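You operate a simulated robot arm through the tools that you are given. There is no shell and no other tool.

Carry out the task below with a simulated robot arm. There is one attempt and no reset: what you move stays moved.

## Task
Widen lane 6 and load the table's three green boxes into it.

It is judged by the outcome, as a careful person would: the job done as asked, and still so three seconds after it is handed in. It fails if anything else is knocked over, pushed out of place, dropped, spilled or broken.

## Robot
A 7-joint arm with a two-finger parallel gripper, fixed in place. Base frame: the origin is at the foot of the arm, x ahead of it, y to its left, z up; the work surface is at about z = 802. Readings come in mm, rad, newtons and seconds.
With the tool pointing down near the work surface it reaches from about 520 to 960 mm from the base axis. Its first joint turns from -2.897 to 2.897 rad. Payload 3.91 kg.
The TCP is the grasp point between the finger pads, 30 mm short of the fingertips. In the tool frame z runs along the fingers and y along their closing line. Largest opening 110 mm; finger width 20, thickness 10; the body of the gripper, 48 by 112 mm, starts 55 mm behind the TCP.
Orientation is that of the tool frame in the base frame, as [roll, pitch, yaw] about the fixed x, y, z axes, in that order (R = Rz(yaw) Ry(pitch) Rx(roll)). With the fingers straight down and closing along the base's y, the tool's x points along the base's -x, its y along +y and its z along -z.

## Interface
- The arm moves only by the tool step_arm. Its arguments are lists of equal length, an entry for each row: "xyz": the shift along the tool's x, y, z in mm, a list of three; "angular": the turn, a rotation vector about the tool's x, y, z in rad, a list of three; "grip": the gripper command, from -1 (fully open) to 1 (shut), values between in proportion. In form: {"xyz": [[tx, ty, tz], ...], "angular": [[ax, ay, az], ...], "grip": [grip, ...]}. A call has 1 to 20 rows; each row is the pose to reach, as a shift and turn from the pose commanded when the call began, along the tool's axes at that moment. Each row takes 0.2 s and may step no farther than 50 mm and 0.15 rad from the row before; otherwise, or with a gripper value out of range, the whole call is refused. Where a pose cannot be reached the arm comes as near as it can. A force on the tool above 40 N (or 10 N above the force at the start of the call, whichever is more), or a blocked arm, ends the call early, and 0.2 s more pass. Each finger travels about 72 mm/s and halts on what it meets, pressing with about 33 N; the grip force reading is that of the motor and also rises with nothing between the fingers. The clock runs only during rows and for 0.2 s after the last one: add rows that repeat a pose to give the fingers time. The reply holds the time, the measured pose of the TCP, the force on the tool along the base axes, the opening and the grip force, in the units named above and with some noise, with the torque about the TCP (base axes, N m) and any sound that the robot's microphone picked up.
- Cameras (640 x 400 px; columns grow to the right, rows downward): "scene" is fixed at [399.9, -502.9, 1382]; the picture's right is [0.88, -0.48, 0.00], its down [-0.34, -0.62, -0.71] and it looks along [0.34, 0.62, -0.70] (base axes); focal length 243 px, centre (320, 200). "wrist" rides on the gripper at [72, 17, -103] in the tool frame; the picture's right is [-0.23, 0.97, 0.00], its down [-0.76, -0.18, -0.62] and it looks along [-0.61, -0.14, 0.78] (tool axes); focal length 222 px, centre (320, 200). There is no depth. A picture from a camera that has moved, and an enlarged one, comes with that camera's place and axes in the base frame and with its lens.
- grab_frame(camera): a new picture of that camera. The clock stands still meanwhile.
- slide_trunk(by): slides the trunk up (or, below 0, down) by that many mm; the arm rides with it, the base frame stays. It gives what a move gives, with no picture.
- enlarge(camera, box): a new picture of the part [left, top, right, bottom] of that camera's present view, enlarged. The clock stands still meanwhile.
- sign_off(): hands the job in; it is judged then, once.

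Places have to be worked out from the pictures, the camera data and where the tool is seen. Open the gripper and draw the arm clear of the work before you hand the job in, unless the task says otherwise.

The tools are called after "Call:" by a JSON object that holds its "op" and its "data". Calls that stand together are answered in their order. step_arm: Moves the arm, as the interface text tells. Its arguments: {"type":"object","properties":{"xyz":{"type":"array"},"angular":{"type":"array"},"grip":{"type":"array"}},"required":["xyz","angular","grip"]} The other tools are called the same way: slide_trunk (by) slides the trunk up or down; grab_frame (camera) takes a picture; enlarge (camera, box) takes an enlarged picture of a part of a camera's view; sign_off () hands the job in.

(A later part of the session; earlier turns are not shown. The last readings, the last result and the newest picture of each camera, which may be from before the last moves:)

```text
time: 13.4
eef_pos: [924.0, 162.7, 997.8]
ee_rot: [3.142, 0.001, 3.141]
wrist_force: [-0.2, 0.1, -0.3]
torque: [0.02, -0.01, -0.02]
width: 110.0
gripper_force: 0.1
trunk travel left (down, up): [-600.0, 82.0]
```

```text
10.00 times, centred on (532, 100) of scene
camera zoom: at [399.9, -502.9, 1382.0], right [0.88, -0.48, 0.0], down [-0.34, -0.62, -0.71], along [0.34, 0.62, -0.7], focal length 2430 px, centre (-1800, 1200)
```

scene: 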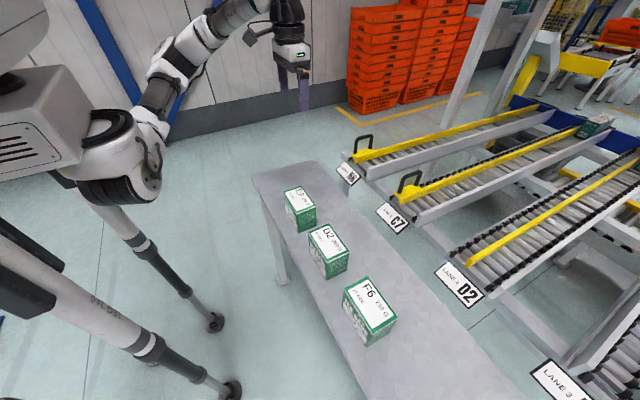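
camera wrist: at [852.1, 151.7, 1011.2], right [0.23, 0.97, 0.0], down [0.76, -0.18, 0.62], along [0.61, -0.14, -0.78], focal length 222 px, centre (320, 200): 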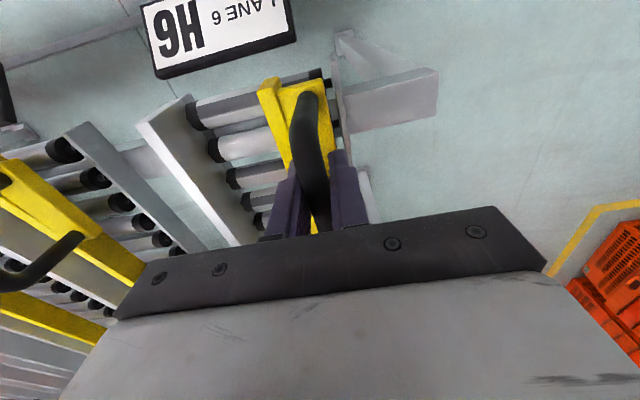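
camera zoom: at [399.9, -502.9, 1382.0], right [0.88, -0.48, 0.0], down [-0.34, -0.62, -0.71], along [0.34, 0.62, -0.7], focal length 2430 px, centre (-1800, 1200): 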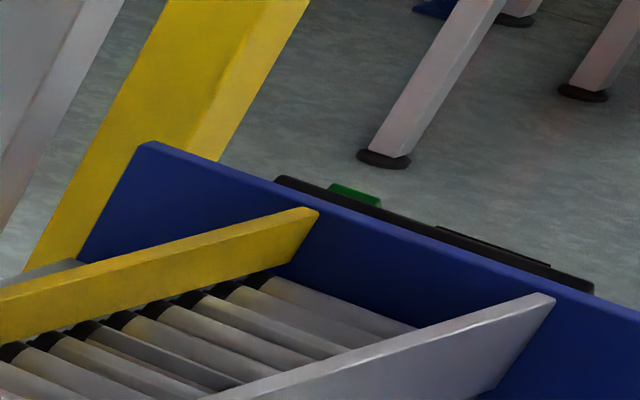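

The guide has settled at a wide position (face y≈138, opening ≈113 mm), parallel at both ends. The green boxes' 100.5 mm label side suits this width. I zoom in for accurate rail and guide edges from this pose.

Call:
{"op": "enlarge", "data": {"camera": "wrist", "box": [160, 70, 224, 110]}}

Call:
{"op": "enlarge", "data": {"camera": "wrist", "box": [270, 50, 334, 90]}}

Call:
{"op": "enlarge", "data": {"camera": "wrist", "box": [180, 110, 340, 210]}}

```text
10.00 times, centred on (192, 90) of wrist
camera zoom: at [851.2, 177.9, 1100.4], right [0.23, 0.97, 0.0], down [0.76, -0.18, 0.62], along [0.61, -0.14, -0.78], focal length 2221 px, centre (1600, 1300)
```

zoom: 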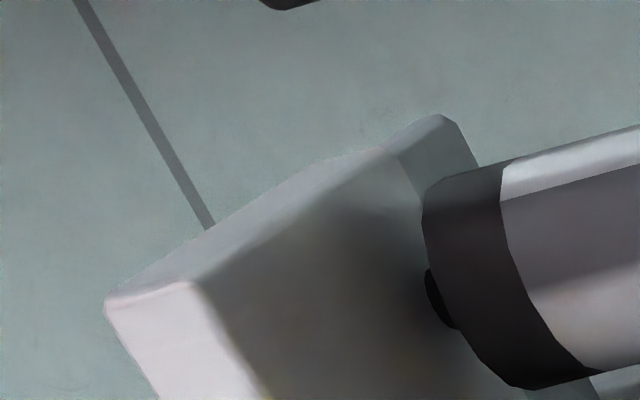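

```text
10.00 times, centred on (302, 70) of wrist
camera zoom: at [851.2, 177.9, 1100.4], right [0.23, 0.97, 0.0], down [0.76, -0.18, 0.62], along [0.61, -0.14, -0.78], focal length 2221 px, centre (500, 1500)
```

zoom: 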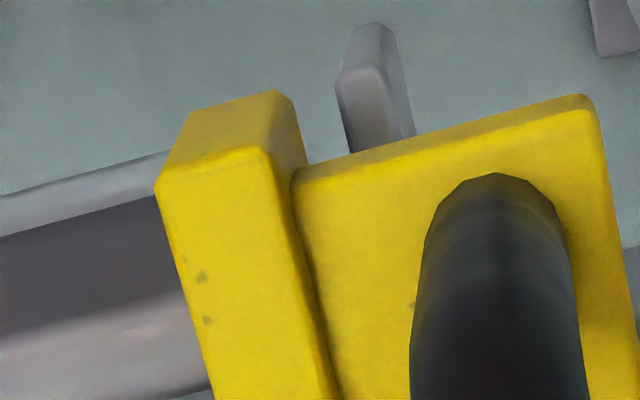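

```text
4.00 times, centred on (260, 160) of wrist
camera zoom: at [851.2, 177.9, 1100.4], right [0.23, 0.97, 0.0], down [0.76, -0.18, 0.62], along [0.61, -0.14, -0.78], focal length 888 px, centre (560, 360)
```

zoom: 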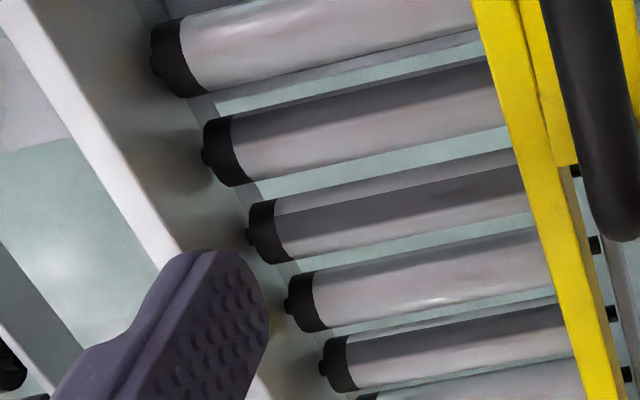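

The lane clear span is y≈21.6–137.6 (center 79.6, ~116 mm), rollers near x≈888, 920, 952…, tops z≈825. Next I move above box E9 (center ≈(585.6, −34)), turning the gripper 90° so it closes along x across the 61.5 mm side.

Call:
{"op": "step_arm", "data": {"xyz": [[30.7, -18, 0], [61.4, -36, 0], [92.1, -54, 0], [122.9, -72, 0], [153.6, -90, 0], [184.3, -108, 0], [215, -126, 0], [245.8, -143, 0], [276.5, -161, 0], [307.2, -179, 0], [338.4, -197, 0], [338.4, -197, 0], [338.4, -197, 0]], "angular": [[0, 0, 0.1428], [0, 0, 0.2856], [0, 0, 0.4284], [0, 0, 0.5712], [0, 0, 0.714], [0, 0, 0.8568], [0, 0, 0.9996], [0, 0, 1.1424], [0, 0, 1.2852], [0, 0, 1.428], [0, 0, 1.5708], [0, 0, 1.5708], [0, 0, 1.5708]], "grip": [-1, -1, -1, -1, -1, -1, -1, -1, -1, -1, -1, -1, -1]}}

Call:
{"op": "grab_frame", "data": {"camera": "wrist"}}

Call:
{"op": "grab_frame", "data": {"camera": "scene"}}

```text
time: 16.2
eef_pos: [586.5, -33.5, 997.5]
ee_rot: [3.141, 0.0, 1.571]
wrist_force: [0.2, 0.3, -0.5]
torque: [0.01, 0.04, -0.02]
width: 110.0
gripper_force: 0.0
trunk travel left (down, up): [-600.0, 82.0]
```

```text
taken
camera wrist: at [603.4, 37.6, 1100.7], right [0.97, -0.23, 0.0], down [-0.18, -0.76, 0.62], along [-0.14, -0.61, -0.78], focal length 222 px, centre (320, 200)
```

wrist: 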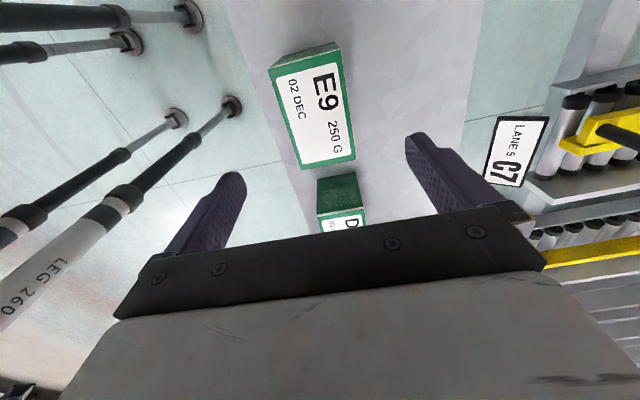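

```text
taken
```

scene: 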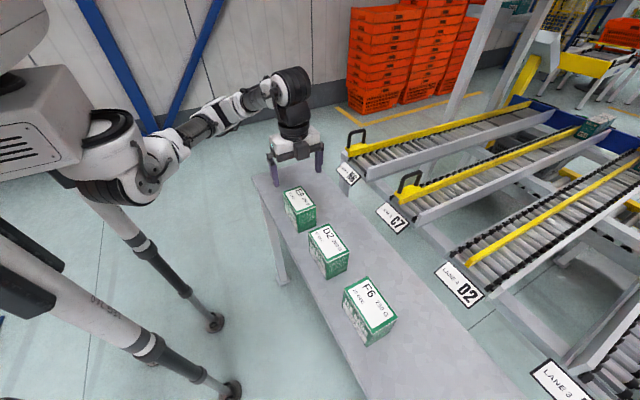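

Rotation reached. I zoom on E9 from here to refine its position before descending.

Call:
{"op": "enlarge", "data": {"camera": "wrist", "box": [248, 30, 376, 180]}}

Call:
{"op": "enlarge", "data": {"camera": "scene", "box": [272, 176, 336, 240]}}

```text
2.67 times, centred on (312, 105) of wrist
camera zoom: at [603.4, 37.6, 1100.7], right [0.97, -0.23, 0.0], down [-0.18, -0.76, 0.62], along [-0.14, -0.61, -0.78], focal length 592 px, centre (341, 453)
```

zoom: 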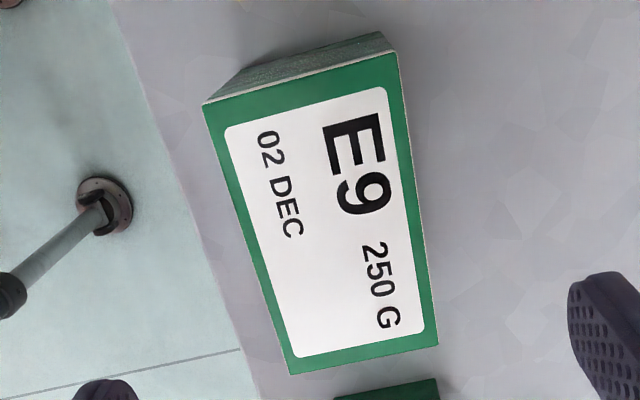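

```text
6.25 times, centred on (304, 208) of scene
camera zoom: at [399.9, -502.9, 1382.0], right [0.88, -0.48, 0.0], down [-0.34, -0.62, -0.71], along [0.34, 0.62, -0.7], focal length 1519 px, centre (420, 150)
```

zoom: 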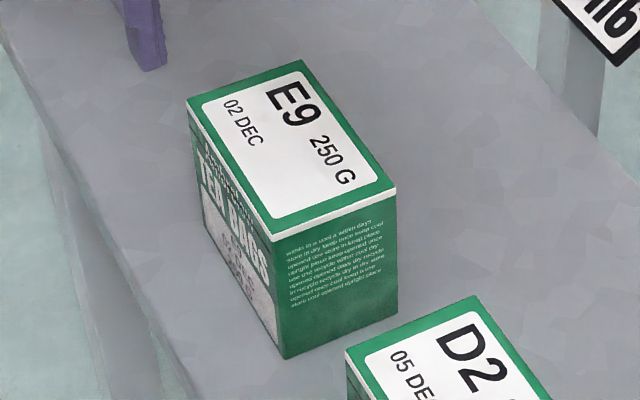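

E9's top center works out to ≈(584.7, −34.3), top z≈884. I descend with open fingers straddling it to TCP z≈847 (tips ~15 mm above the table).

Call:
{"op": "step_arm", "data": {"xyz": [[0, -0.6, 40], [0, -0.6, 80], [0, -0.6, 115], [0, -0.6, 140], [0, -0.6, 151], [0, -0.6, 151]], "angular": [[0, 0, 0], [0, 0, 0], [0, 0, 0], [0, 0, 0], [0, 0, 0], [0, 0, 0]], "grip": [-1, -1, -1, -1, -1, -1]}}

Call:
{"op": "grab_frame", "data": {"camera": "wrist"}}

Call:
{"op": "enlarge", "data": {"camera": "scene", "box": [240, 150, 368, 250]}}

```text
time: 17.6
eef_pos: [585.9, -34.1, 846.8]
ee_rot: [-3.141, 0.001, 1.57]
wrist_force: [-1.8, -0.9, -0.8]
torque: [0.0, -0.02, -0.06]
width: 109.9
gripper_force: 0.1
trunk travel left (down, up): [-600.0, 82.0]
```

```text
taken
camera wrist: at [602.7, 36.7, 949.5], right [0.97, -0.23, 0.0], down [-0.18, -0.76, 0.62], along [-0.14, -0.61, -0.78], focal length 222 px, centre (320, 200)
```

wrist: 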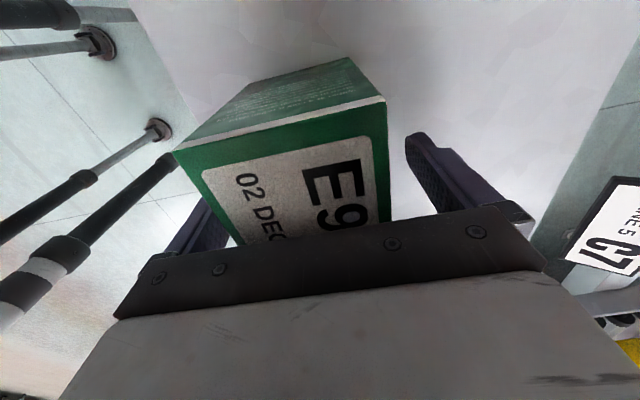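

```text
4.00 times, centred on (304, 200) of scene
camera zoom: at [399.9, -502.9, 1382.0], right [0.88, -0.48, 0.0], down [-0.34, -0.62, -0.71], along [0.34, 0.62, -0.7], focal length 972 px, centre (384, 200)
```

zoom: 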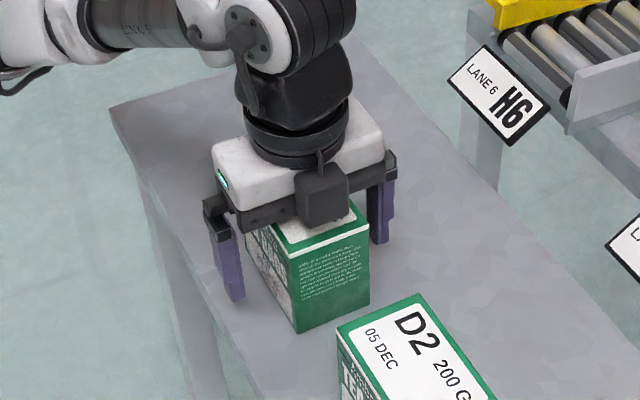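

No contact so far, and the fingers straddle E9 evenly. I close the gripper on the box.

Call:
{"op": "step_arm", "data": {"xyz": [[0, 0, 0], [0, 0, 0], [0, 0, 0], [0, 0, 0], [0, 0, 0]], "angular": [[0, 0, 0], [0, 0, 0], [0, 0, 0], [0, 0, 0], [0, 0, 0]], "grip": [-0.5, 0, 0.3, 0.3, 0.3]}}

Call:
{"op": "enlarge", "data": {"camera": "scene", "box": [240, 150, 368, 250]}}

```text
time: 18.8
eef_pos: [585.3, -34.3, 847.2]
ee_rot: [3.141, 0.001, 1.573]
wrist_force: [0.1, -0.1, 0.1]
torque: [-0.04, -0.03, -0.04]
width: 61.9
gripper_force: 33.4
trunk travel left (down, up): [-600.0, 82.0]
```

```text
4.00 times, centred on (304, 200) of scene
camera zoom: at [399.9, -502.9, 1382.0], right [0.88, -0.48, 0.0], down [-0.34, -0.62, -0.71], along [0.34, 0.62, -0.7], focal length 972 px, centre (384, 200)
```

zoom: 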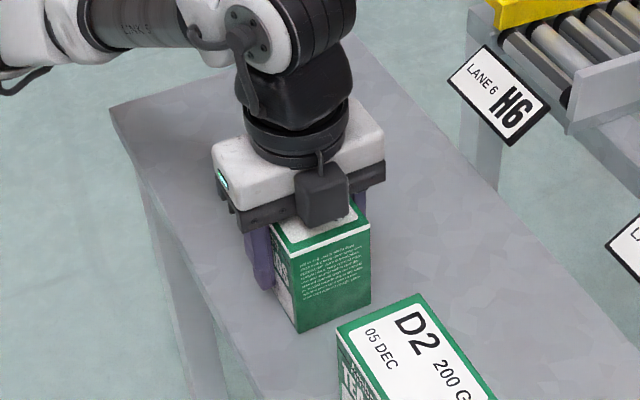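

Gripped at 61.9 mm. I lift E9 straight up and check that it holds.

Call:
{"op": "step_arm", "data": {"xyz": [[0, 0, -15], [0, 0, -45], [0, 0, -80], [0, 0, -115], [0, 0, -145], [0, 0, -145]], "angular": [[0, 0, 0], [0, 0, 0], [0, 0, 0], [0, 0, 0], [0, 0, 0], [0, 0, 0]], "grip": [0.3, 0.3, 0.3, 0.3, 0.3, 0.3]}}

Call:
{"op": "grab_frame", "data": {"camera": "scene"}}

Call:
{"op": "grab_frame", "data": {"camera": "wrist"}}

```text
time: 20.2
eef_pos: [585.6, -33.3, 991.1]
ee_rot: [3.141, -0.002, 1.57]
wrist_force: [0.5, 0.4, -1.7]
torque: [-0.02, -0.02, -0.02]
width: 61.7
gripper_force: 33.3
trunk travel left (down, up): [-600.0, 82.0]
```

```text
taken
```

scene: 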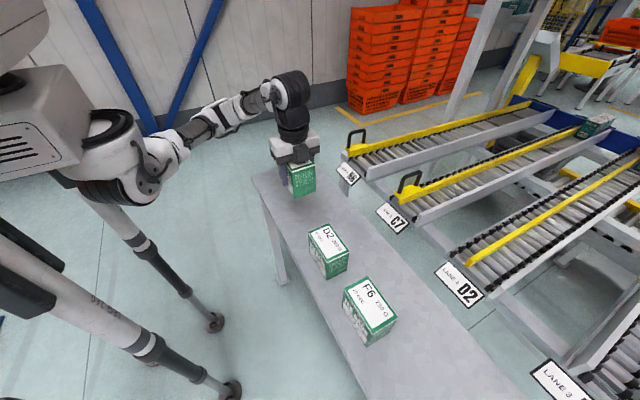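

```text
taken
camera wrist: at [601.7, 37.7, 1094.0], right [0.97, -0.23, 0.0], down [-0.18, -0.76, 0.62], along [-0.14, -0.61, -0.78], focal length 222 px, centre (320, 200)
```

wrist: 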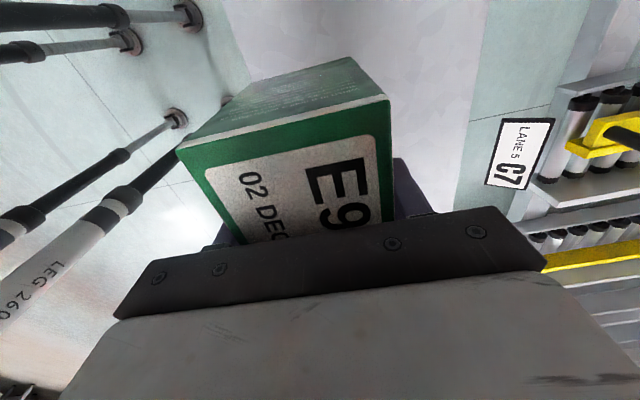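

E9 is held securely (≈0.2 kg). I carry it at z≈990 to above the lane entrance, target TCP (936, 79.6).

Call:
{"op": "step_arm", "data": {"xyz": [[12.6, 39, 0], [25.2, 78, 0], [37.9, 117, 0], [50.5, 156, 0], [63.1, 195, 0], [75.7, 234, 0], [88.4, 273, 0], [101, 312, 0], [113.6, 351, 0], [113.6, 351, 0], [113.6, 351, 0]], "angular": [[0, 0, 0], [0, 0, 0], [0, 0, 0], [0, 0, 0], [0, 0, 0], [0, 0, 0], [0, 0, 0], [0, 0, 0], [0, 0, 0], [0, 0, 0], [0, 0, 0]], "grip": [0.3, 0.3, 0.3, 0.3, 0.3, 0.3, 0.3, 0.3, 0.3, 0.3, 0.3]}}

Call:
{"op": "grab_frame", "data": {"camera": "wrist"}}

Call:
{"op": "enlarge", "data": {"camera": "scene", "box": [320, 80, 448, 180]}}

```text
time: 22.6
eef_pos: [936.0, 80.2, 991.4]
ee_rot: [3.141, 0.001, 1.571]
wrist_force: [-0.2, 0.6, -0.8]
torque: [-0.02, 0.03, -0.02]
width: 61.7
gripper_force: 32.7
trunk travel left (down, up): [-600.0, 82.0]
```

```text
taken
camera wrist: at [951.7, 151.2, 1094.5], right [0.97, -0.23, 0.0], down [-0.18, -0.76, 0.62], along [-0.14, -0.61, -0.78], focal length 222 px, centre (320, 200)
```

wrist: 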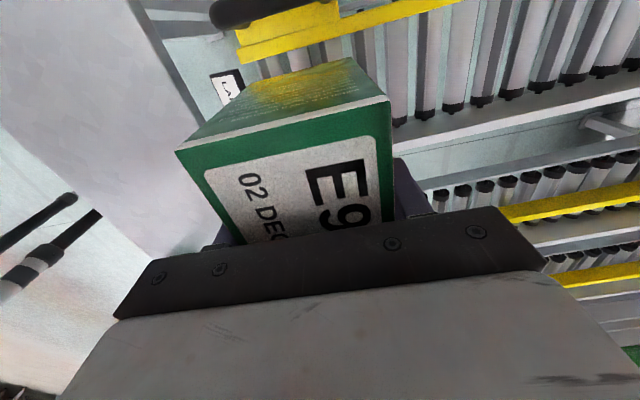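

```text
4.00 times, centred on (384, 130) of scene
camera zoom: at [399.9, -502.9, 1382.0], right [0.88, -0.48, 0.0], down [-0.34, -0.62, -0.71], along [0.34, 0.62, -0.7], focal length 972 px, centre (64, 480)
```

zoom: 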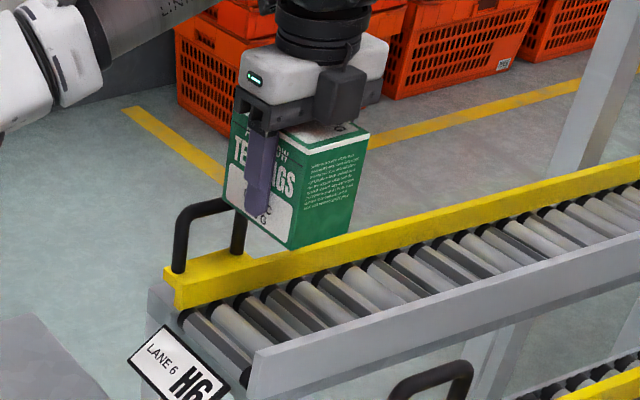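

E9 hangs above the lane entrance. I lower it until its base is just above the rail tops (TCP z≈908) and check the side clearances.

Call:
{"op": "step_arm", "data": {"xyz": [[0, 0, 30], [0, 0, 60], [0, 0, 84], [0, 0, 84], [0, 0, 84]], "angular": [[0, 0, 0], [0, 0, 0], [0, 0, 0], [0, 0, 0], [0, 0, 0]], "grip": [0.3, 0.3, 0.3, 0.3, 0.3]}}

Call:
{"op": "grab_frame", "data": {"camera": "wrist"}}

Call:
{"op": "enlarge", "data": {"camera": "scene", "box": [330, 110, 410, 160]}}

Call:
{"op": "enlarge", "data": {"camera": "wrist", "box": [160, 0, 480, 200]}}

```text
time: 23.8
eef_pos: [935.9, 78.2, 906.7]
ee_rot: [-3.141, 0.0, 1.572]
wrist_force: [0.7, -0.3, -1.6]
torque: [0.0, 0.0, 0.0]
width: 62.0
gripper_force: 32.7
trunk travel left (down, up): [-600.0, 82.0]
```

```text
taken
camera wrist: at [952.4, 149.0, 1010.4], right [0.97, -0.23, 0.0], down [-0.18, -0.76, 0.62], along [-0.14, -0.61, -0.78], focal length 222 px, centre (320, 200)
```

wrist: 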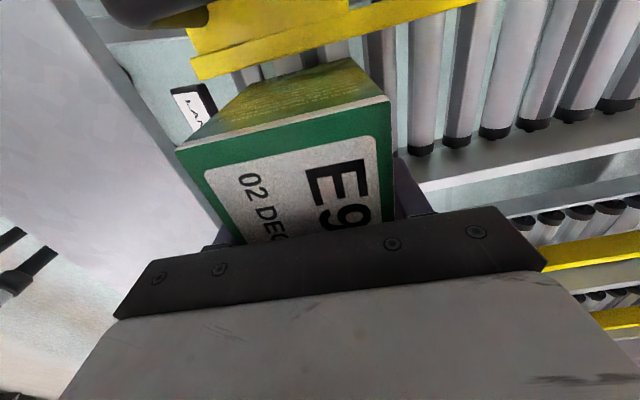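

```text
8.00 times, centred on (370, 135) of scene
camera zoom: at [399.9, -502.9, 1382.0], right [0.88, -0.48, 0.0], down [-0.34, -0.62, -0.71], along [0.34, 0.62, -0.7], focal length 1944 px, centre (-80, 720)
```

zoom: 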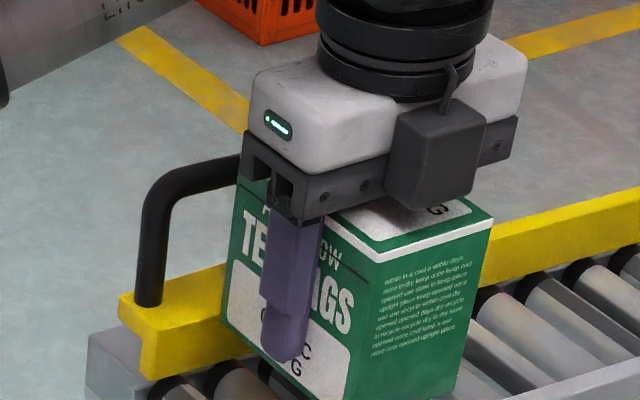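

```text
2.00 times, centred on (320, 100) of wrist
camera zoom: at [952.4, 149.0, 1010.4], right [0.97, -0.23, 0.0], down [-0.18, -0.76, 0.62], along [-0.14, -0.61, -0.78], focal length 444 px, centre (320, 400)
```

zoom: 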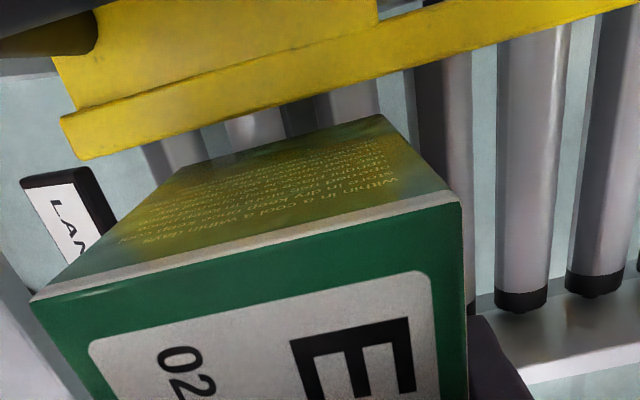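

Side gaps look about 7–8 mm on each side (box +y face ≈130, guide ≈139; −y face ≈29, rail ≈21.6). I shift +1 mm in y and lower further to near roller contact.

Call:
{"op": "step_arm", "data": {"xyz": [[1, 0, 10], [1, 0, 20], [1, 0, 28], [1, 0, 34], [1, 0, 34]], "angular": [[0, 0, 0], [0, 0, 0], [0, 0, 0], [0, 0, 0], [0, 0, 0]], "grip": [0.3, 0.3, 0.3, 0.3, 0.3]}}

Call:
{"op": "enlarge", "data": {"camera": "scene", "box": [330, 120, 410, 170]}}

Call:
{"op": "enlarge", "data": {"camera": "wrist", "box": [160, 0, 480, 200]}}

```text
time: 25.0
eef_pos: [934.6, 80.5, 872.9]
ee_rot: [-3.141, -0.001, 1.57]
wrist_force: [0.5, 0.6, -1.7]
torque: [0.01, -0.03, -0.01]
width: 62.0
gripper_force: 32.9
trunk travel left (down, up): [-600.0, 82.0]
```

```text
8.00 times, centred on (370, 145) of scene
camera zoom: at [399.9, -502.9, 1382.0], right [0.88, -0.48, 0.0], down [-0.34, -0.62, -0.71], along [0.34, 0.62, -0.7], focal length 1944 px, centre (-80, 640)
```

zoom: 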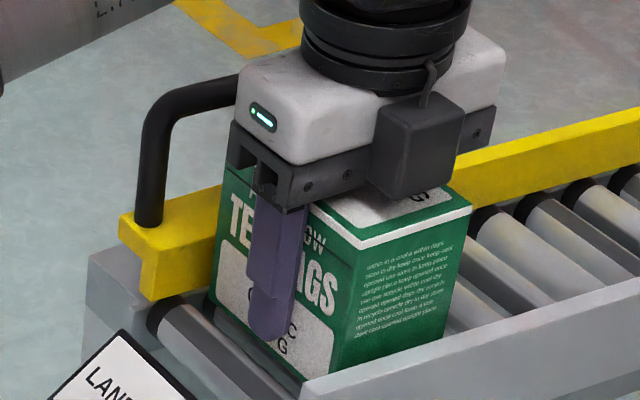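

```text
2.00 times, centred on (320, 100) of wrist
camera zoom: at [952.2, 151.8, 976.2], right [0.97, -0.23, 0.0], down [-0.18, -0.76, 0.62], along [-0.14, -0.61, -0.78], focal length 444 px, centre (320, 400)
```

zoom: 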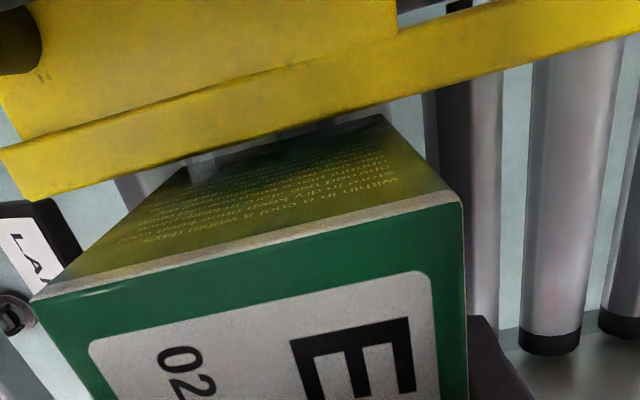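

E9 is down between the rail and the guide without touching. I lower in fine steps to find roller contact.

Call:
{"op": "step_arm", "data": {"xyz": [[0, 0, 1.5], [0, 0, 3], [0, 0, 3]], "angular": [[0, 0, 0], [0, 0, 0], [0, 0, 0]], "grip": [0.3, 0.3, 0.3]}}

```text
time: 25.8
eef_pos: [935.4, 81.9, 871.2]
ee_rot: [3.141, 0.001, 1.572]
wrist_force: [0.3, -0.2, 3.7]
torque: [0.21, 0.13, 0.01]
width: 61.9
gripper_force: 32.8
trunk travel left (down, up): [-600.0, 82.0]
```

Roller contact is felt (fz rose to +3.7 N). I ease down 1 mm more, then open the fingers just a few mm to release the box.

Call:
{"op": "step_arm", "data": {"xyz": [[0, 0, 1], [0, 0, 1], [0, 0, 1], [0, 0, 1], [0, 0, 1]], "angular": [[0, 0, 0], [0, 0, 0], [0, 0, 0], [0, 0, 0], [0, 0, 0]], "grip": [0.3, -0.2, -0.35, -0.35, -0.35]}}

Call:
{"op": "enlarge", "data": {"camera": "scene", "box": [330, 120, 410, 170]}}

Call:
{"op": "enlarge", "data": {"camera": "wrist", "box": [160, 0, 480, 200]}}

```text
time: 27.0
eef_pos: [936.4, 80.1, 869.5]
ee_rot: [-3.141, -0.002, 1.57]
wrist_force: [-0.1, -0.7, 0.4]
torque: [0.07, 0.0, 0.01]
width: 74.4
gripper_force: 0.1
trunk travel left (down, up): [-600.0, 82.0]
```

```text
8.00 times, centred on (370, 145) of scene
camera zoom: at [399.9, -502.9, 1382.0], right [0.88, -0.48, 0.0], down [-0.34, -0.62, -0.71], along [0.34, 0.62, -0.7], focal length 1944 px, centre (-80, 640)
```

zoom: 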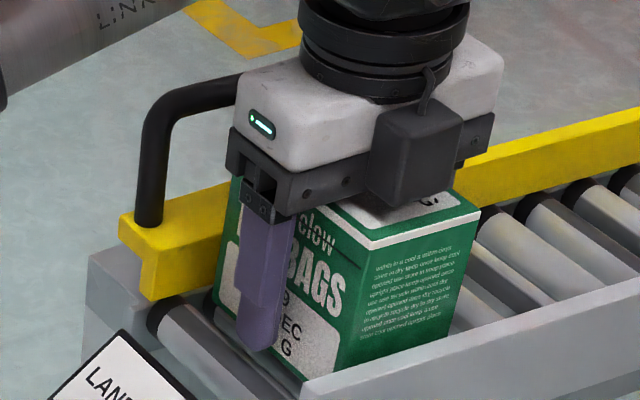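

```text
2.00 times, centred on (320, 100) of wrist
camera zoom: at [952.1, 151.7, 972.8], right [0.97, -0.23, 0.0], down [-0.18, -0.76, 0.62], along [-0.14, -0.61, -0.78], focal length 444 px, centre (320, 400)
```

zoom: 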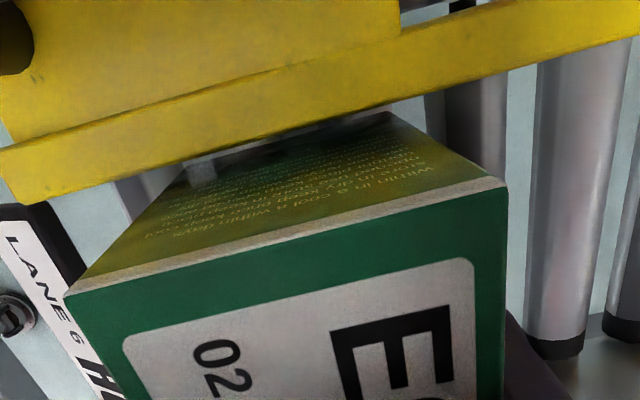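

E9 has settled on the rollers and rests lightly against the front finger. I lift straight up to let it roll down the lane.

Call:
{"op": "step_arm", "data": {"xyz": [[0, 0, -15], [0, 0, -35], [0, 0, -60], [0, 0, -90], [0, 0, -120], [0, 0, -120]], "angular": [[0, 0, 0], [0, 0, 0], [0, 0, 0], [0, 0, 0], [0, 0, 0], [0, 0, 0]], "grip": [-0.35, -0.35, -0.35, -0.35, -0.35, -0.35]}}

Call:
{"op": "grab_frame", "data": {"camera": "scene"}}

Call:
{"op": "enlarge", "data": {"camera": "scene", "box": [340, 80, 580, 200]}}

```text
time: 28.4
eef_pos: [936.2, 80.3, 989.5]
ee_rot: [3.141, 0.002, 1.571]
wrist_force: [0.2, -0.4, -0.2]
torque: [-0.04, 0.0, 0.03]
width: 74.4
gripper_force: 0.1
trunk travel left (down, up): [-600.0, 82.0]
```

```text
taken
```

scene: 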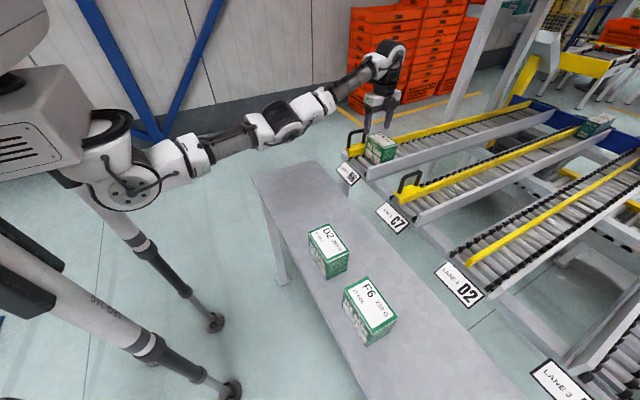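

```text
2.67 times, centred on (460, 140) of scene
camera zoom: at [399.9, -502.9, 1382.0], right [0.88, -0.48, 0.0], down [-0.34, -0.62, -0.71], along [0.34, 0.62, -0.7], focal length 648 px, centre (-53, 360)
```

zoom: 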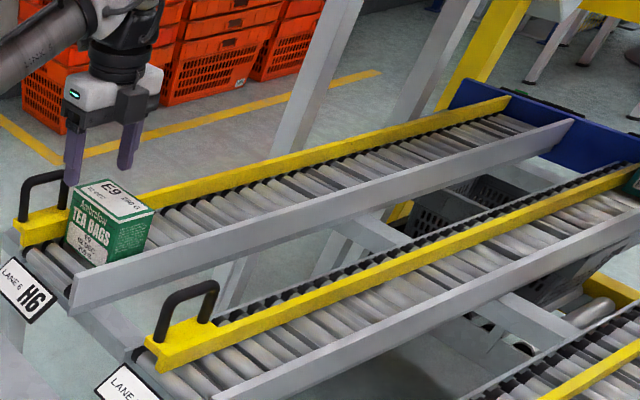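

E9 is standing in the lane near the entrance. I wait a second to see whether it rolls by itself.

Call:
{"op": "step_arm", "data": {"xyz": [[0, 0, 0], [0, 0, 0], [0, 0, 0], [0, 0, 0], [0, 0, 0]], "angular": [[0, 0, 0], [0, 0, 0], [0, 0, 0], [0, 0, 0], [0, 0, 0]], "grip": [-0.35, -0.35, -0.35, -0.35, -0.35]}}

Call:
{"op": "enlarge", "data": {"camera": "scene", "box": [340, 80, 580, 200]}}

Call:
{"op": "enlarge", "data": {"camera": "scene", "box": [340, 120, 420, 170]}}

```text
time: 29.6
eef_pos: [935.2, 80.3, 990.4]
ee_rot: [-3.141, 0.001, 1.571]
wrist_force: [-0.3, -0.4, 0.6]
torque: [-0.02, 0.0, 0.0]
width: 74.2
gripper_force: 0.1
trunk travel left (down, up): [-600.0, 82.0]
```

```text
2.67 times, centred on (460, 140) of scene
camera zoom: at [399.9, -502.9, 1382.0], right [0.88, -0.48, 0.0], down [-0.34, -0.62, -0.71], along [0.34, 0.62, -0.7], focal length 648 px, centre (-53, 360)
```

zoom: 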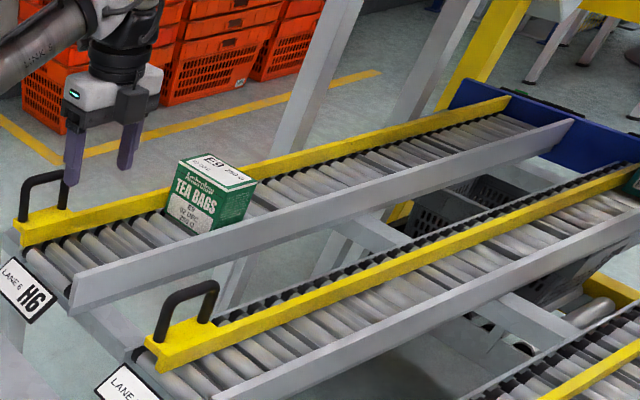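

```text
8.00 times, centred on (380, 145) of scene
camera zoom: at [399.9, -502.9, 1382.0], right [0.88, -0.48, 0.0], down [-0.34, -0.62, -0.71], along [0.34, 0.62, -0.7], focal length 1944 px, centre (-160, 640)
```

zoom: 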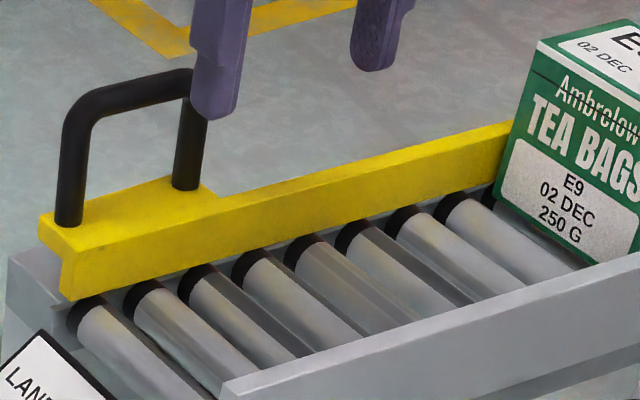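

E9 is rolling steadily down the lane. Meanwhile I move over D2 (estimated center ≈(586, −202)) with the fingers open.

Call:
{"op": "step_arm", "data": {"xyz": [[-28.3, -35, 0], [-56.5, -70, 0], [-84.8, -105.1, 0], [-113, -140.2, 0], [-141.3, -175.2, 0], [-169.6, -210.2, 0], [-197.8, -245.3, 0], [-226, -280.3, 0], [-254.3, -315.4, 0], [-282.6, -350.4, 0], [-282.6, -350.4, 0], [-282.6, -350.4, 0]], "angular": [[0, 0, 0], [0, 0, 0], [0, 0, 0], [0, 0, 0], [0, 0, 0], [0, 0, 0], [0, 0, 0], [0, 0, 0], [0, 0, 0], [0, 0, 0], [0, 0, 0], [0, 0, 0]], "grip": [-0.35, -0.6, -1, -1, -1, -1, -1, -1, -1, -1, -1, -1]}}

Call:
{"op": "grab_frame", "data": {"camera": "scene"}}

Call:
{"op": "enlarge", "data": {"camera": "wrist", "box": [248, 30, 376, 180]}}

Call:
{"op": "enlarge", "data": {"camera": "scene", "box": [400, 80, 600, 180]}}

```text
time: 32.2
eef_pos: [584.7, -199.7, 989.8]
ee_rot: [-3.142, -0.001, 1.571]
wrist_force: [0.5, -0.6, 1.6]
torque: [0.04, -0.02, 0.03]
width: 109.9
gripper_force: 0.0
trunk travel left (down, up): [-600.0, 82.0]
```

```text
taken
```

scene: 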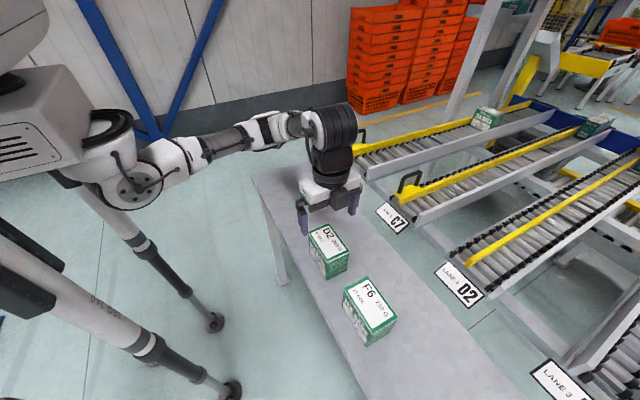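

```text
2.67 times, centred on (312, 105) of wrist
camera zoom: at [601.9, -129.2, 1092.6], right [0.97, -0.23, 0.0], down [-0.18, -0.76, 0.62], along [-0.14, -0.61, -0.78], focal length 592 px, centre (341, 453)
```

zoom: 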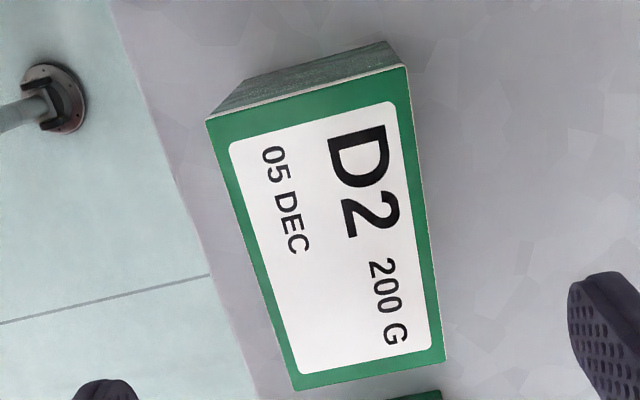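

```text
3.20 times, centred on (500, 130) of scene
camera zoom: at [399.9, -502.9, 1382.0], right [0.88, -0.48, 0.0], down [-0.34, -0.62, -0.71], along [0.34, 0.62, -0.7], focal length 778 px, centre (-256, 424)
```

zoom: 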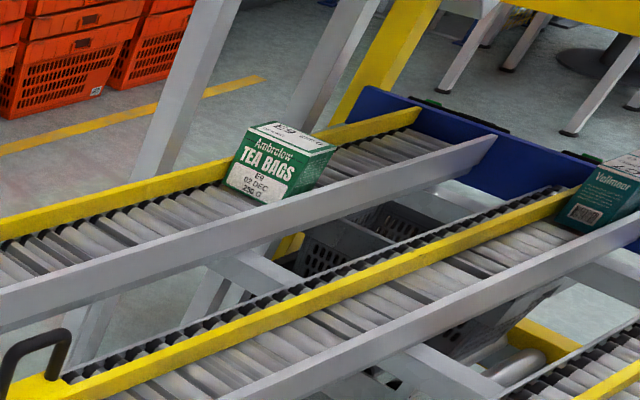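

E9 is rolling straight down the lane. D2's center computes to ≈(584.5, −204.5); I align and descend over it to z≈847.

Call:
{"op": "step_arm", "data": {"xyz": [[-2.5, -0.8, 35], [-2.5, -0.8, 75], [-2.5, -0.8, 110], [-2.5, -0.8, 133], [-2.5, -0.8, 143], [-2.5, -0.8, 143]], "angular": [[0, 0, 0], [0, 0, 0], [0, 0, 0], [0, 0, 0], [0, 0, 0], [0, 0, 0]], "grip": [-1, -1, -1, -1, -1, -1]}}

Call:
{"op": "enlarge", "data": {"camera": "scene", "box": [272, 190, 400, 290]}}

Call:
{"op": "grab_frame", "data": {"camera": "wrist"}}

```text
time: 33.6
eef_pos: [584.7, -202.9, 845.5]
ee_rot: [3.141, -0.001, 1.571]
wrist_force: [0.5, 0.5, 0.0]
torque: [-0.02, 0.0, 0.0]
width: 109.9
gripper_force: 0.1
trunk travel left (down, up): [-600.0, 82.0]
```

```text
4.00 times, centred on (336, 240) of scene
camera zoom: at [399.9, -502.9, 1382.0], right [0.88, -0.48, 0.0], down [-0.34, -0.62, -0.71], along [0.34, 0.62, -0.7], focal length 972 px, centre (256, 40)
```

zoom: 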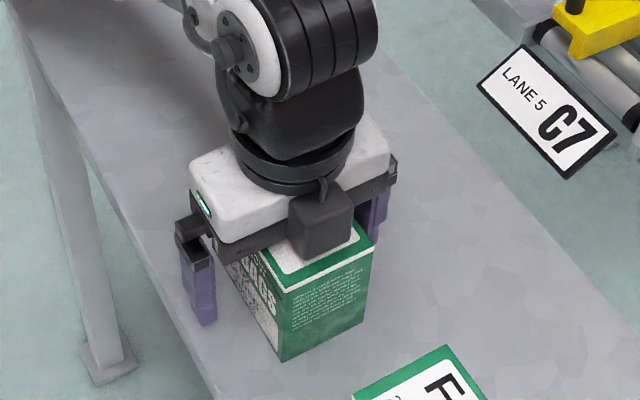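

```text
taken
camera wrist: at [600.6, -131.4, 948.1], right [0.97, -0.23, 0.0], down [-0.18, -0.76, 0.62], along [-0.14, -0.61, -0.78], focal length 222 px, centre (320, 200)
```

wrist: 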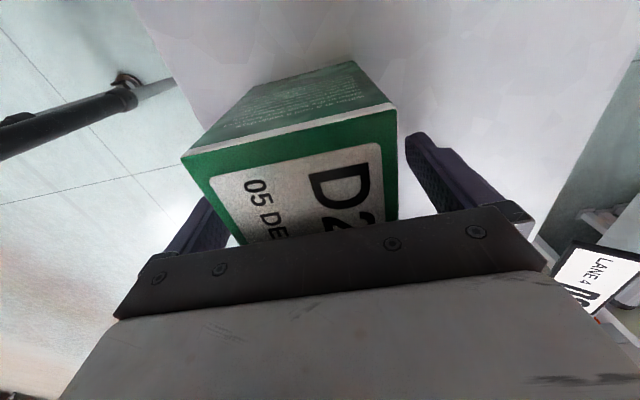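

Relative to E9's pick, D2 sits about 2 mm more toward +x in the gripper, so I nudge +1.5 mm and close.

Call:
{"op": "step_arm", "data": {"xyz": [[0, 1.5, 0], [0, 1.5, 0], [0, 1.5, 0], [0, 1.5, 0], [0, 1.5, 0], [0, 1.5, 0]], "angular": [[0, 0, 0], [0, 0, 0], [0, 0, 0], [0, 0, 0], [0, 0, 0], [0, 0, 0]], "grip": [-1, -0.5, 0, 0.3, 0.3, 0.3]}}

Call:
{"op": "enlarge", "data": {"camera": "scene", "box": [272, 190, 400, 290]}}

Call:
{"op": "enlarge", "data": {"camera": "scene", "box": [400, 80, 600, 180]}}

Call:
{"op": "grab_frame", "data": {"camera": "wrist"}}

```text
time: 35.0
eef_pos: [586.2, -202.6, 846.3]
ee_rot: [-3.141, -0.003, 1.569]
wrist_force: [-0.9, 0.3, 1.3]
torque: [0.02, -0.06, 0.01]
width: 61.8
gripper_force: 32.8
trunk travel left (down, up): [-600.0, 82.0]
```

```text
4.00 times, centred on (336, 240) of scene
camera zoom: at [399.9, -502.9, 1382.0], right [0.88, -0.48, 0.0], down [-0.34, -0.62, -0.71], along [0.34, 0.62, -0.7], focal length 972 px, centre (256, 40)
```

zoom: 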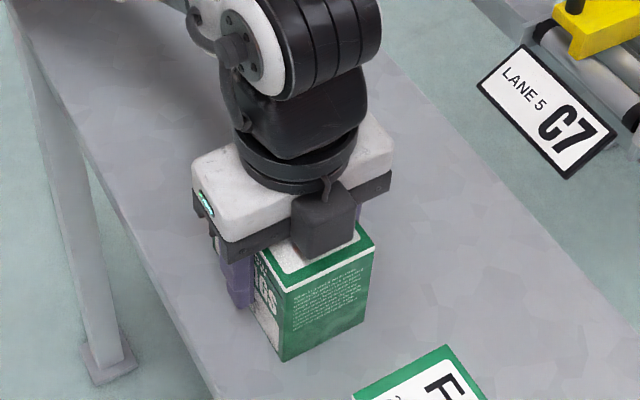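

```text
3.20 times, centred on (500, 130) of scene
camera zoom: at [399.9, -502.9, 1382.0], right [0.88, -0.48, 0.0], down [-0.34, -0.62, -0.71], along [0.34, 0.62, -0.7], focal length 778 px, centre (-256, 424)
```

zoom: 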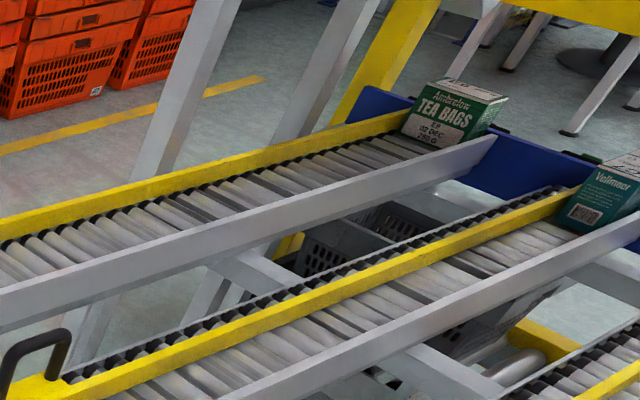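

```text
taken
camera wrist: at [602.2, -132.0, 948.7], right [0.97, -0.23, 0.0], down [-0.18, -0.76, 0.62], along [-0.14, -0.61, -0.78], focal length 222 px, centre (320, 200)
```

wrist: 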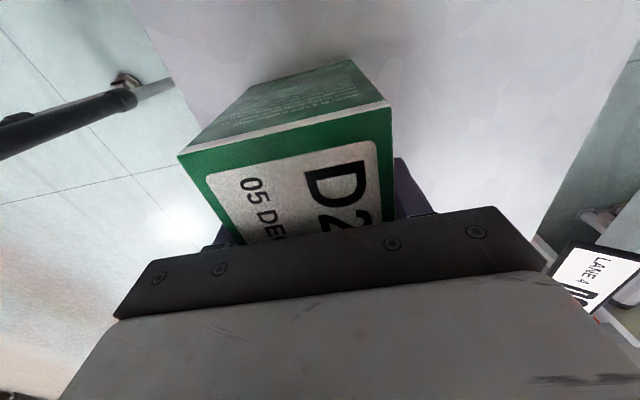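

E9 has reached the end stop. D2 is gripped (61.8 mm), about 1.8 mm toward −y relative to the TCP. I lift it and carry it to above the lane entrance.

Call:
{"op": "step_arm", "data": {"xyz": [[0, 0, -15], [0, 0, -45], [0, 0, -80], [0, 0, -115], [0, 0, -145], [28.7, 35, -145], [57.4, 69.9, -145], [86.1, 104.9, -145], [114.8, 139.9, -145], [143.5, 174.9, -145], [172.1, 209.8, -145], [200.8, 244.8, -145], [229.5, 279.8, -145], [258.2, 314.7, -145], [286.9, 349.7, -145], [286.9, 349.7, -145], [286.9, 349.7, -145]], "angular": [[0, 0, 0], [0, 0, 0], [0, 0, 0], [0, 0, 0], [0, 0, 0], [0, 0, 0], [0, 0, 0], [0, 0, 0], [0, 0, 0], [0, 0, 0], [0, 0, 0], [0, 0, 0], [0, 0, 0], [0, 0, 0], [0, 0, 0], [0, 0, 0], [0, 0, 0]], "grip": [0.3, 0.3, 0.3, 0.3, 0.3, 0.3, 0.3, 0.3, 0.3, 0.3, 0.3, 0.3, 0.3, 0.3, 0.3, 0.3, 0.3]}}

Call:
{"op": "grab_frame", "data": {"camera": "scene"}}

Call:
{"op": "enlarge", "data": {"camera": "wrist", "box": [160, 0, 480, 200]}}

```text
time: 38.6
eef_pos: [937.2, 79.6, 990.8]
ee_rot: [3.142, 0.001, 1.571]
wrist_force: [-0.6, -0.3, -1.8]
torque: [-0.02, -0.02, -0.02]
width: 62.1
gripper_force: 33.1
trunk travel left (down, up): [-600.0, 82.0]
```

```text
taken
```

scene: 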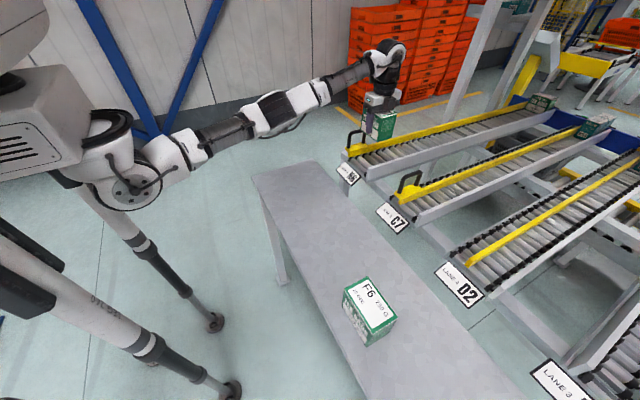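

```text
2.00 times, centred on (320, 100) of wrist
camera zoom: at [954.6, 152.0, 1093.7], right [0.97, -0.23, 0.0], down [-0.18, -0.76, 0.62], along [-0.14, -0.61, -0.78], focal length 444 px, centre (320, 400)
```

zoom: 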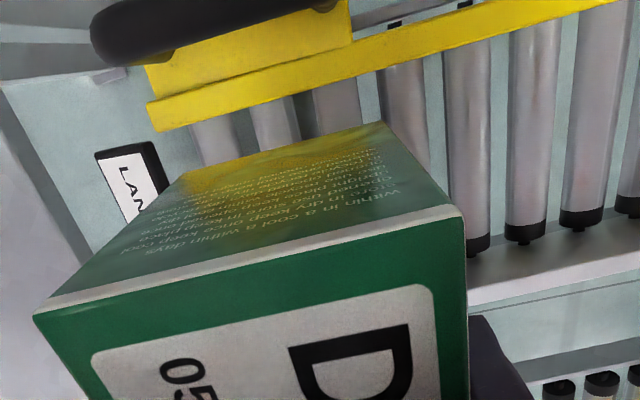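

D2 is above the entrance. I lower until its base is just above the rail tops and check the side gaps.

Call:
{"op": "step_arm", "data": {"xyz": [[0, 0, 30], [0, 0, 60], [0, 0, 84], [0, 0, 84], [0, 0, 84]], "angular": [[0, 0, 0], [0, 0, 0], [0, 0, 0], [0, 0, 0], [0, 0, 0]], "grip": [0.3, 0.3, 0.3, 0.3, 0.3]}}

Call:
{"op": "enlarge", "data": {"camera": "wrist", "box": [160, 0, 480, 200]}}

Call:
{"op": "enlarge", "data": {"camera": "scene", "box": [330, 110, 410, 160]}}

Call:
{"op": "enlarge", "data": {"camera": "scene", "box": [480, 80, 600, 155]}}

```text
time: 39.8
eef_pos: [936.8, 82.4, 907.3]
ee_rot: [3.141, 0.0, 1.572]
wrist_force: [-0.3, -0.5, -1.5]
torque: [-0.01, 0.0, 0.05]
width: 61.8
gripper_force: 33.0
trunk travel left (down, up): [-600.0, 82.0]
```

```text
2.00 times, centred on (320, 100) of wrist
camera zoom: at [953.5, 152.7, 1010.6], right [0.97, -0.23, 0.0], down [-0.18, -0.76, 0.62], along [-0.14, -0.61, -0.78], focal length 444 px, centre (320, 400)
```

zoom: 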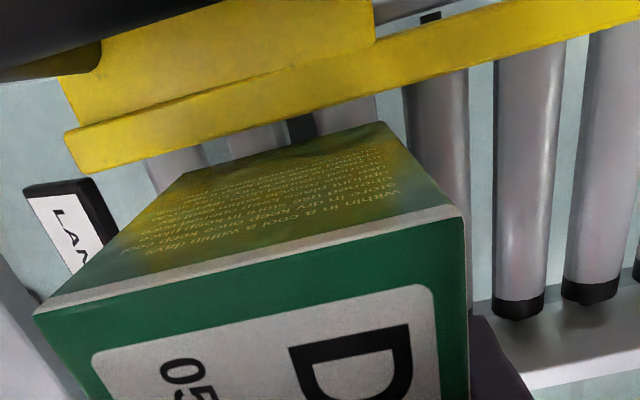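

```text
8.00 times, centred on (370, 135) of scene
camera zoom: at [399.9, -502.9, 1382.0], right [0.88, -0.48, 0.0], down [-0.34, -0.62, -0.71], along [0.34, 0.62, -0.7], focal length 1944 px, centre (-80, 720)
```

zoom: 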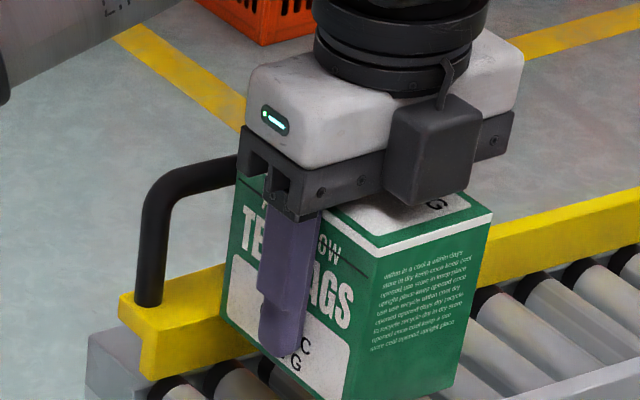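

```text
5.33 times, centred on (540, 118) of scene
camera zoom: at [399.9, -502.9, 1382.0], right [0.88, -0.48, 0.0], down [-0.34, -0.62, -0.71], along [0.34, 0.62, -0.7], focal length 1296 px, centre (-853, 640)
```

zoom: 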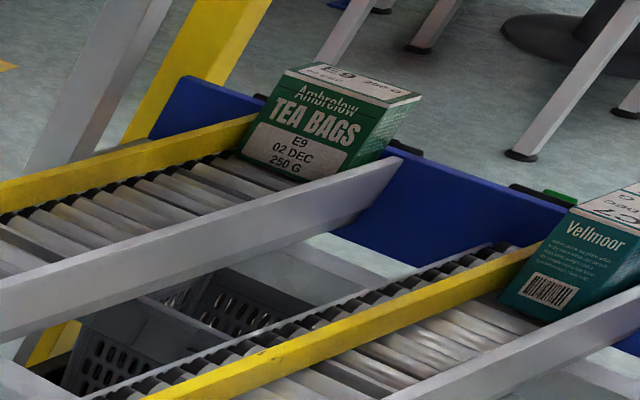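

D2's +y face is at ≈132, leaving ~6.5 mm to the guide and ~10 mm to the rail, so I shift −1.5 mm in y and lower to just above the rollers.

Call:
{"op": "step_arm", "data": {"xyz": [[-1.5, 0, 10], [-1.5, 0, 20], [-1.5, 0, 28], [-1.5, 0, 34], [-1.5, 0, 36], [-1.5, 0, 37], [-1.5, 0, 37]], "angular": [[0, 0, 0], [0, 0, 0], [0, 0, 0], [0, 0, 0], [0, 0, 0], [0, 0, 0], [0, 0, 0]], "grip": [0.3, 0.3, 0.3, 0.3, 0.3, 0.3, 0.3]}}

Call:
{"op": "enlarge", "data": {"camera": "scene", "box": [330, 120, 410, 170]}}

Call:
{"op": "enlarge", "data": {"camera": "wrist", "box": [160, 0, 480, 200]}}

```text
time: 41.4
eef_pos: [936.2, 81.2, 871.1]
ee_rot: [3.139, 0.001, 1.572]
wrist_force: [-0.3, -0.3, -0.8]
torque: [0.02, -0.02, -0.01]
width: 62.1
gripper_force: 33.4
trunk travel left (down, up): [-600.0, 82.0]
```

```text
8.00 times, centred on (370, 145) of scene
camera zoom: at [399.9, -502.9, 1382.0], right [0.88, -0.48, 0.0], down [-0.34, -0.62, -0.71], along [0.34, 0.62, -0.7], focal length 1944 px, centre (-80, 640)
```

zoom: 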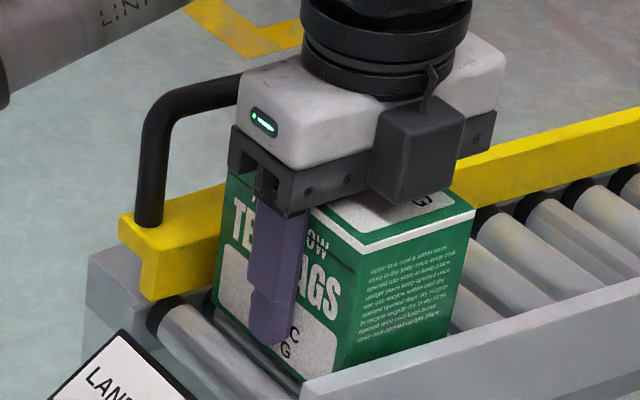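

```text
2.00 times, centred on (320, 100) of wrist
camera zoom: at [952.9, 151.6, 973.7], right [0.97, -0.23, 0.0], down [-0.18, -0.76, 0.62], along [-0.14, -0.61, -0.78], focal length 444 px, centre (320, 400)
```

zoom: 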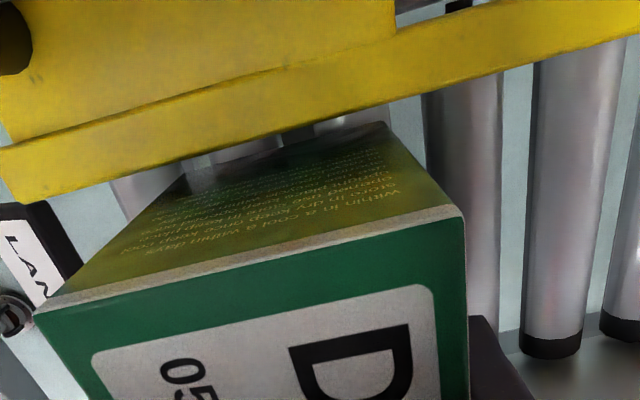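

D2 is inside the lane, nearly touching the rollers. I ease down 1.5 mm more to contact, then release slightly.

Call:
{"op": "step_arm", "data": {"xyz": [[0, 0, 1], [0, 0, 1.5], [0, 0, 1.5]], "angular": [[0, 0, 0], [0, 0, 0], [0, 0, 0]], "grip": [0.3, 0.3, 0.3]}}

```text
time: 42.2
eef_pos: [934.4, 82.2, 872.0]
ee_rot: [3.14, 0.0, 1.571]
wrist_force: [0.9, -0.6, 3.9]
torque: [-0.01, 0.16, 0.0]
width: 61.5
gripper_force: 32.4
trunk travel left (down, up): [-600.0, 82.0]
```

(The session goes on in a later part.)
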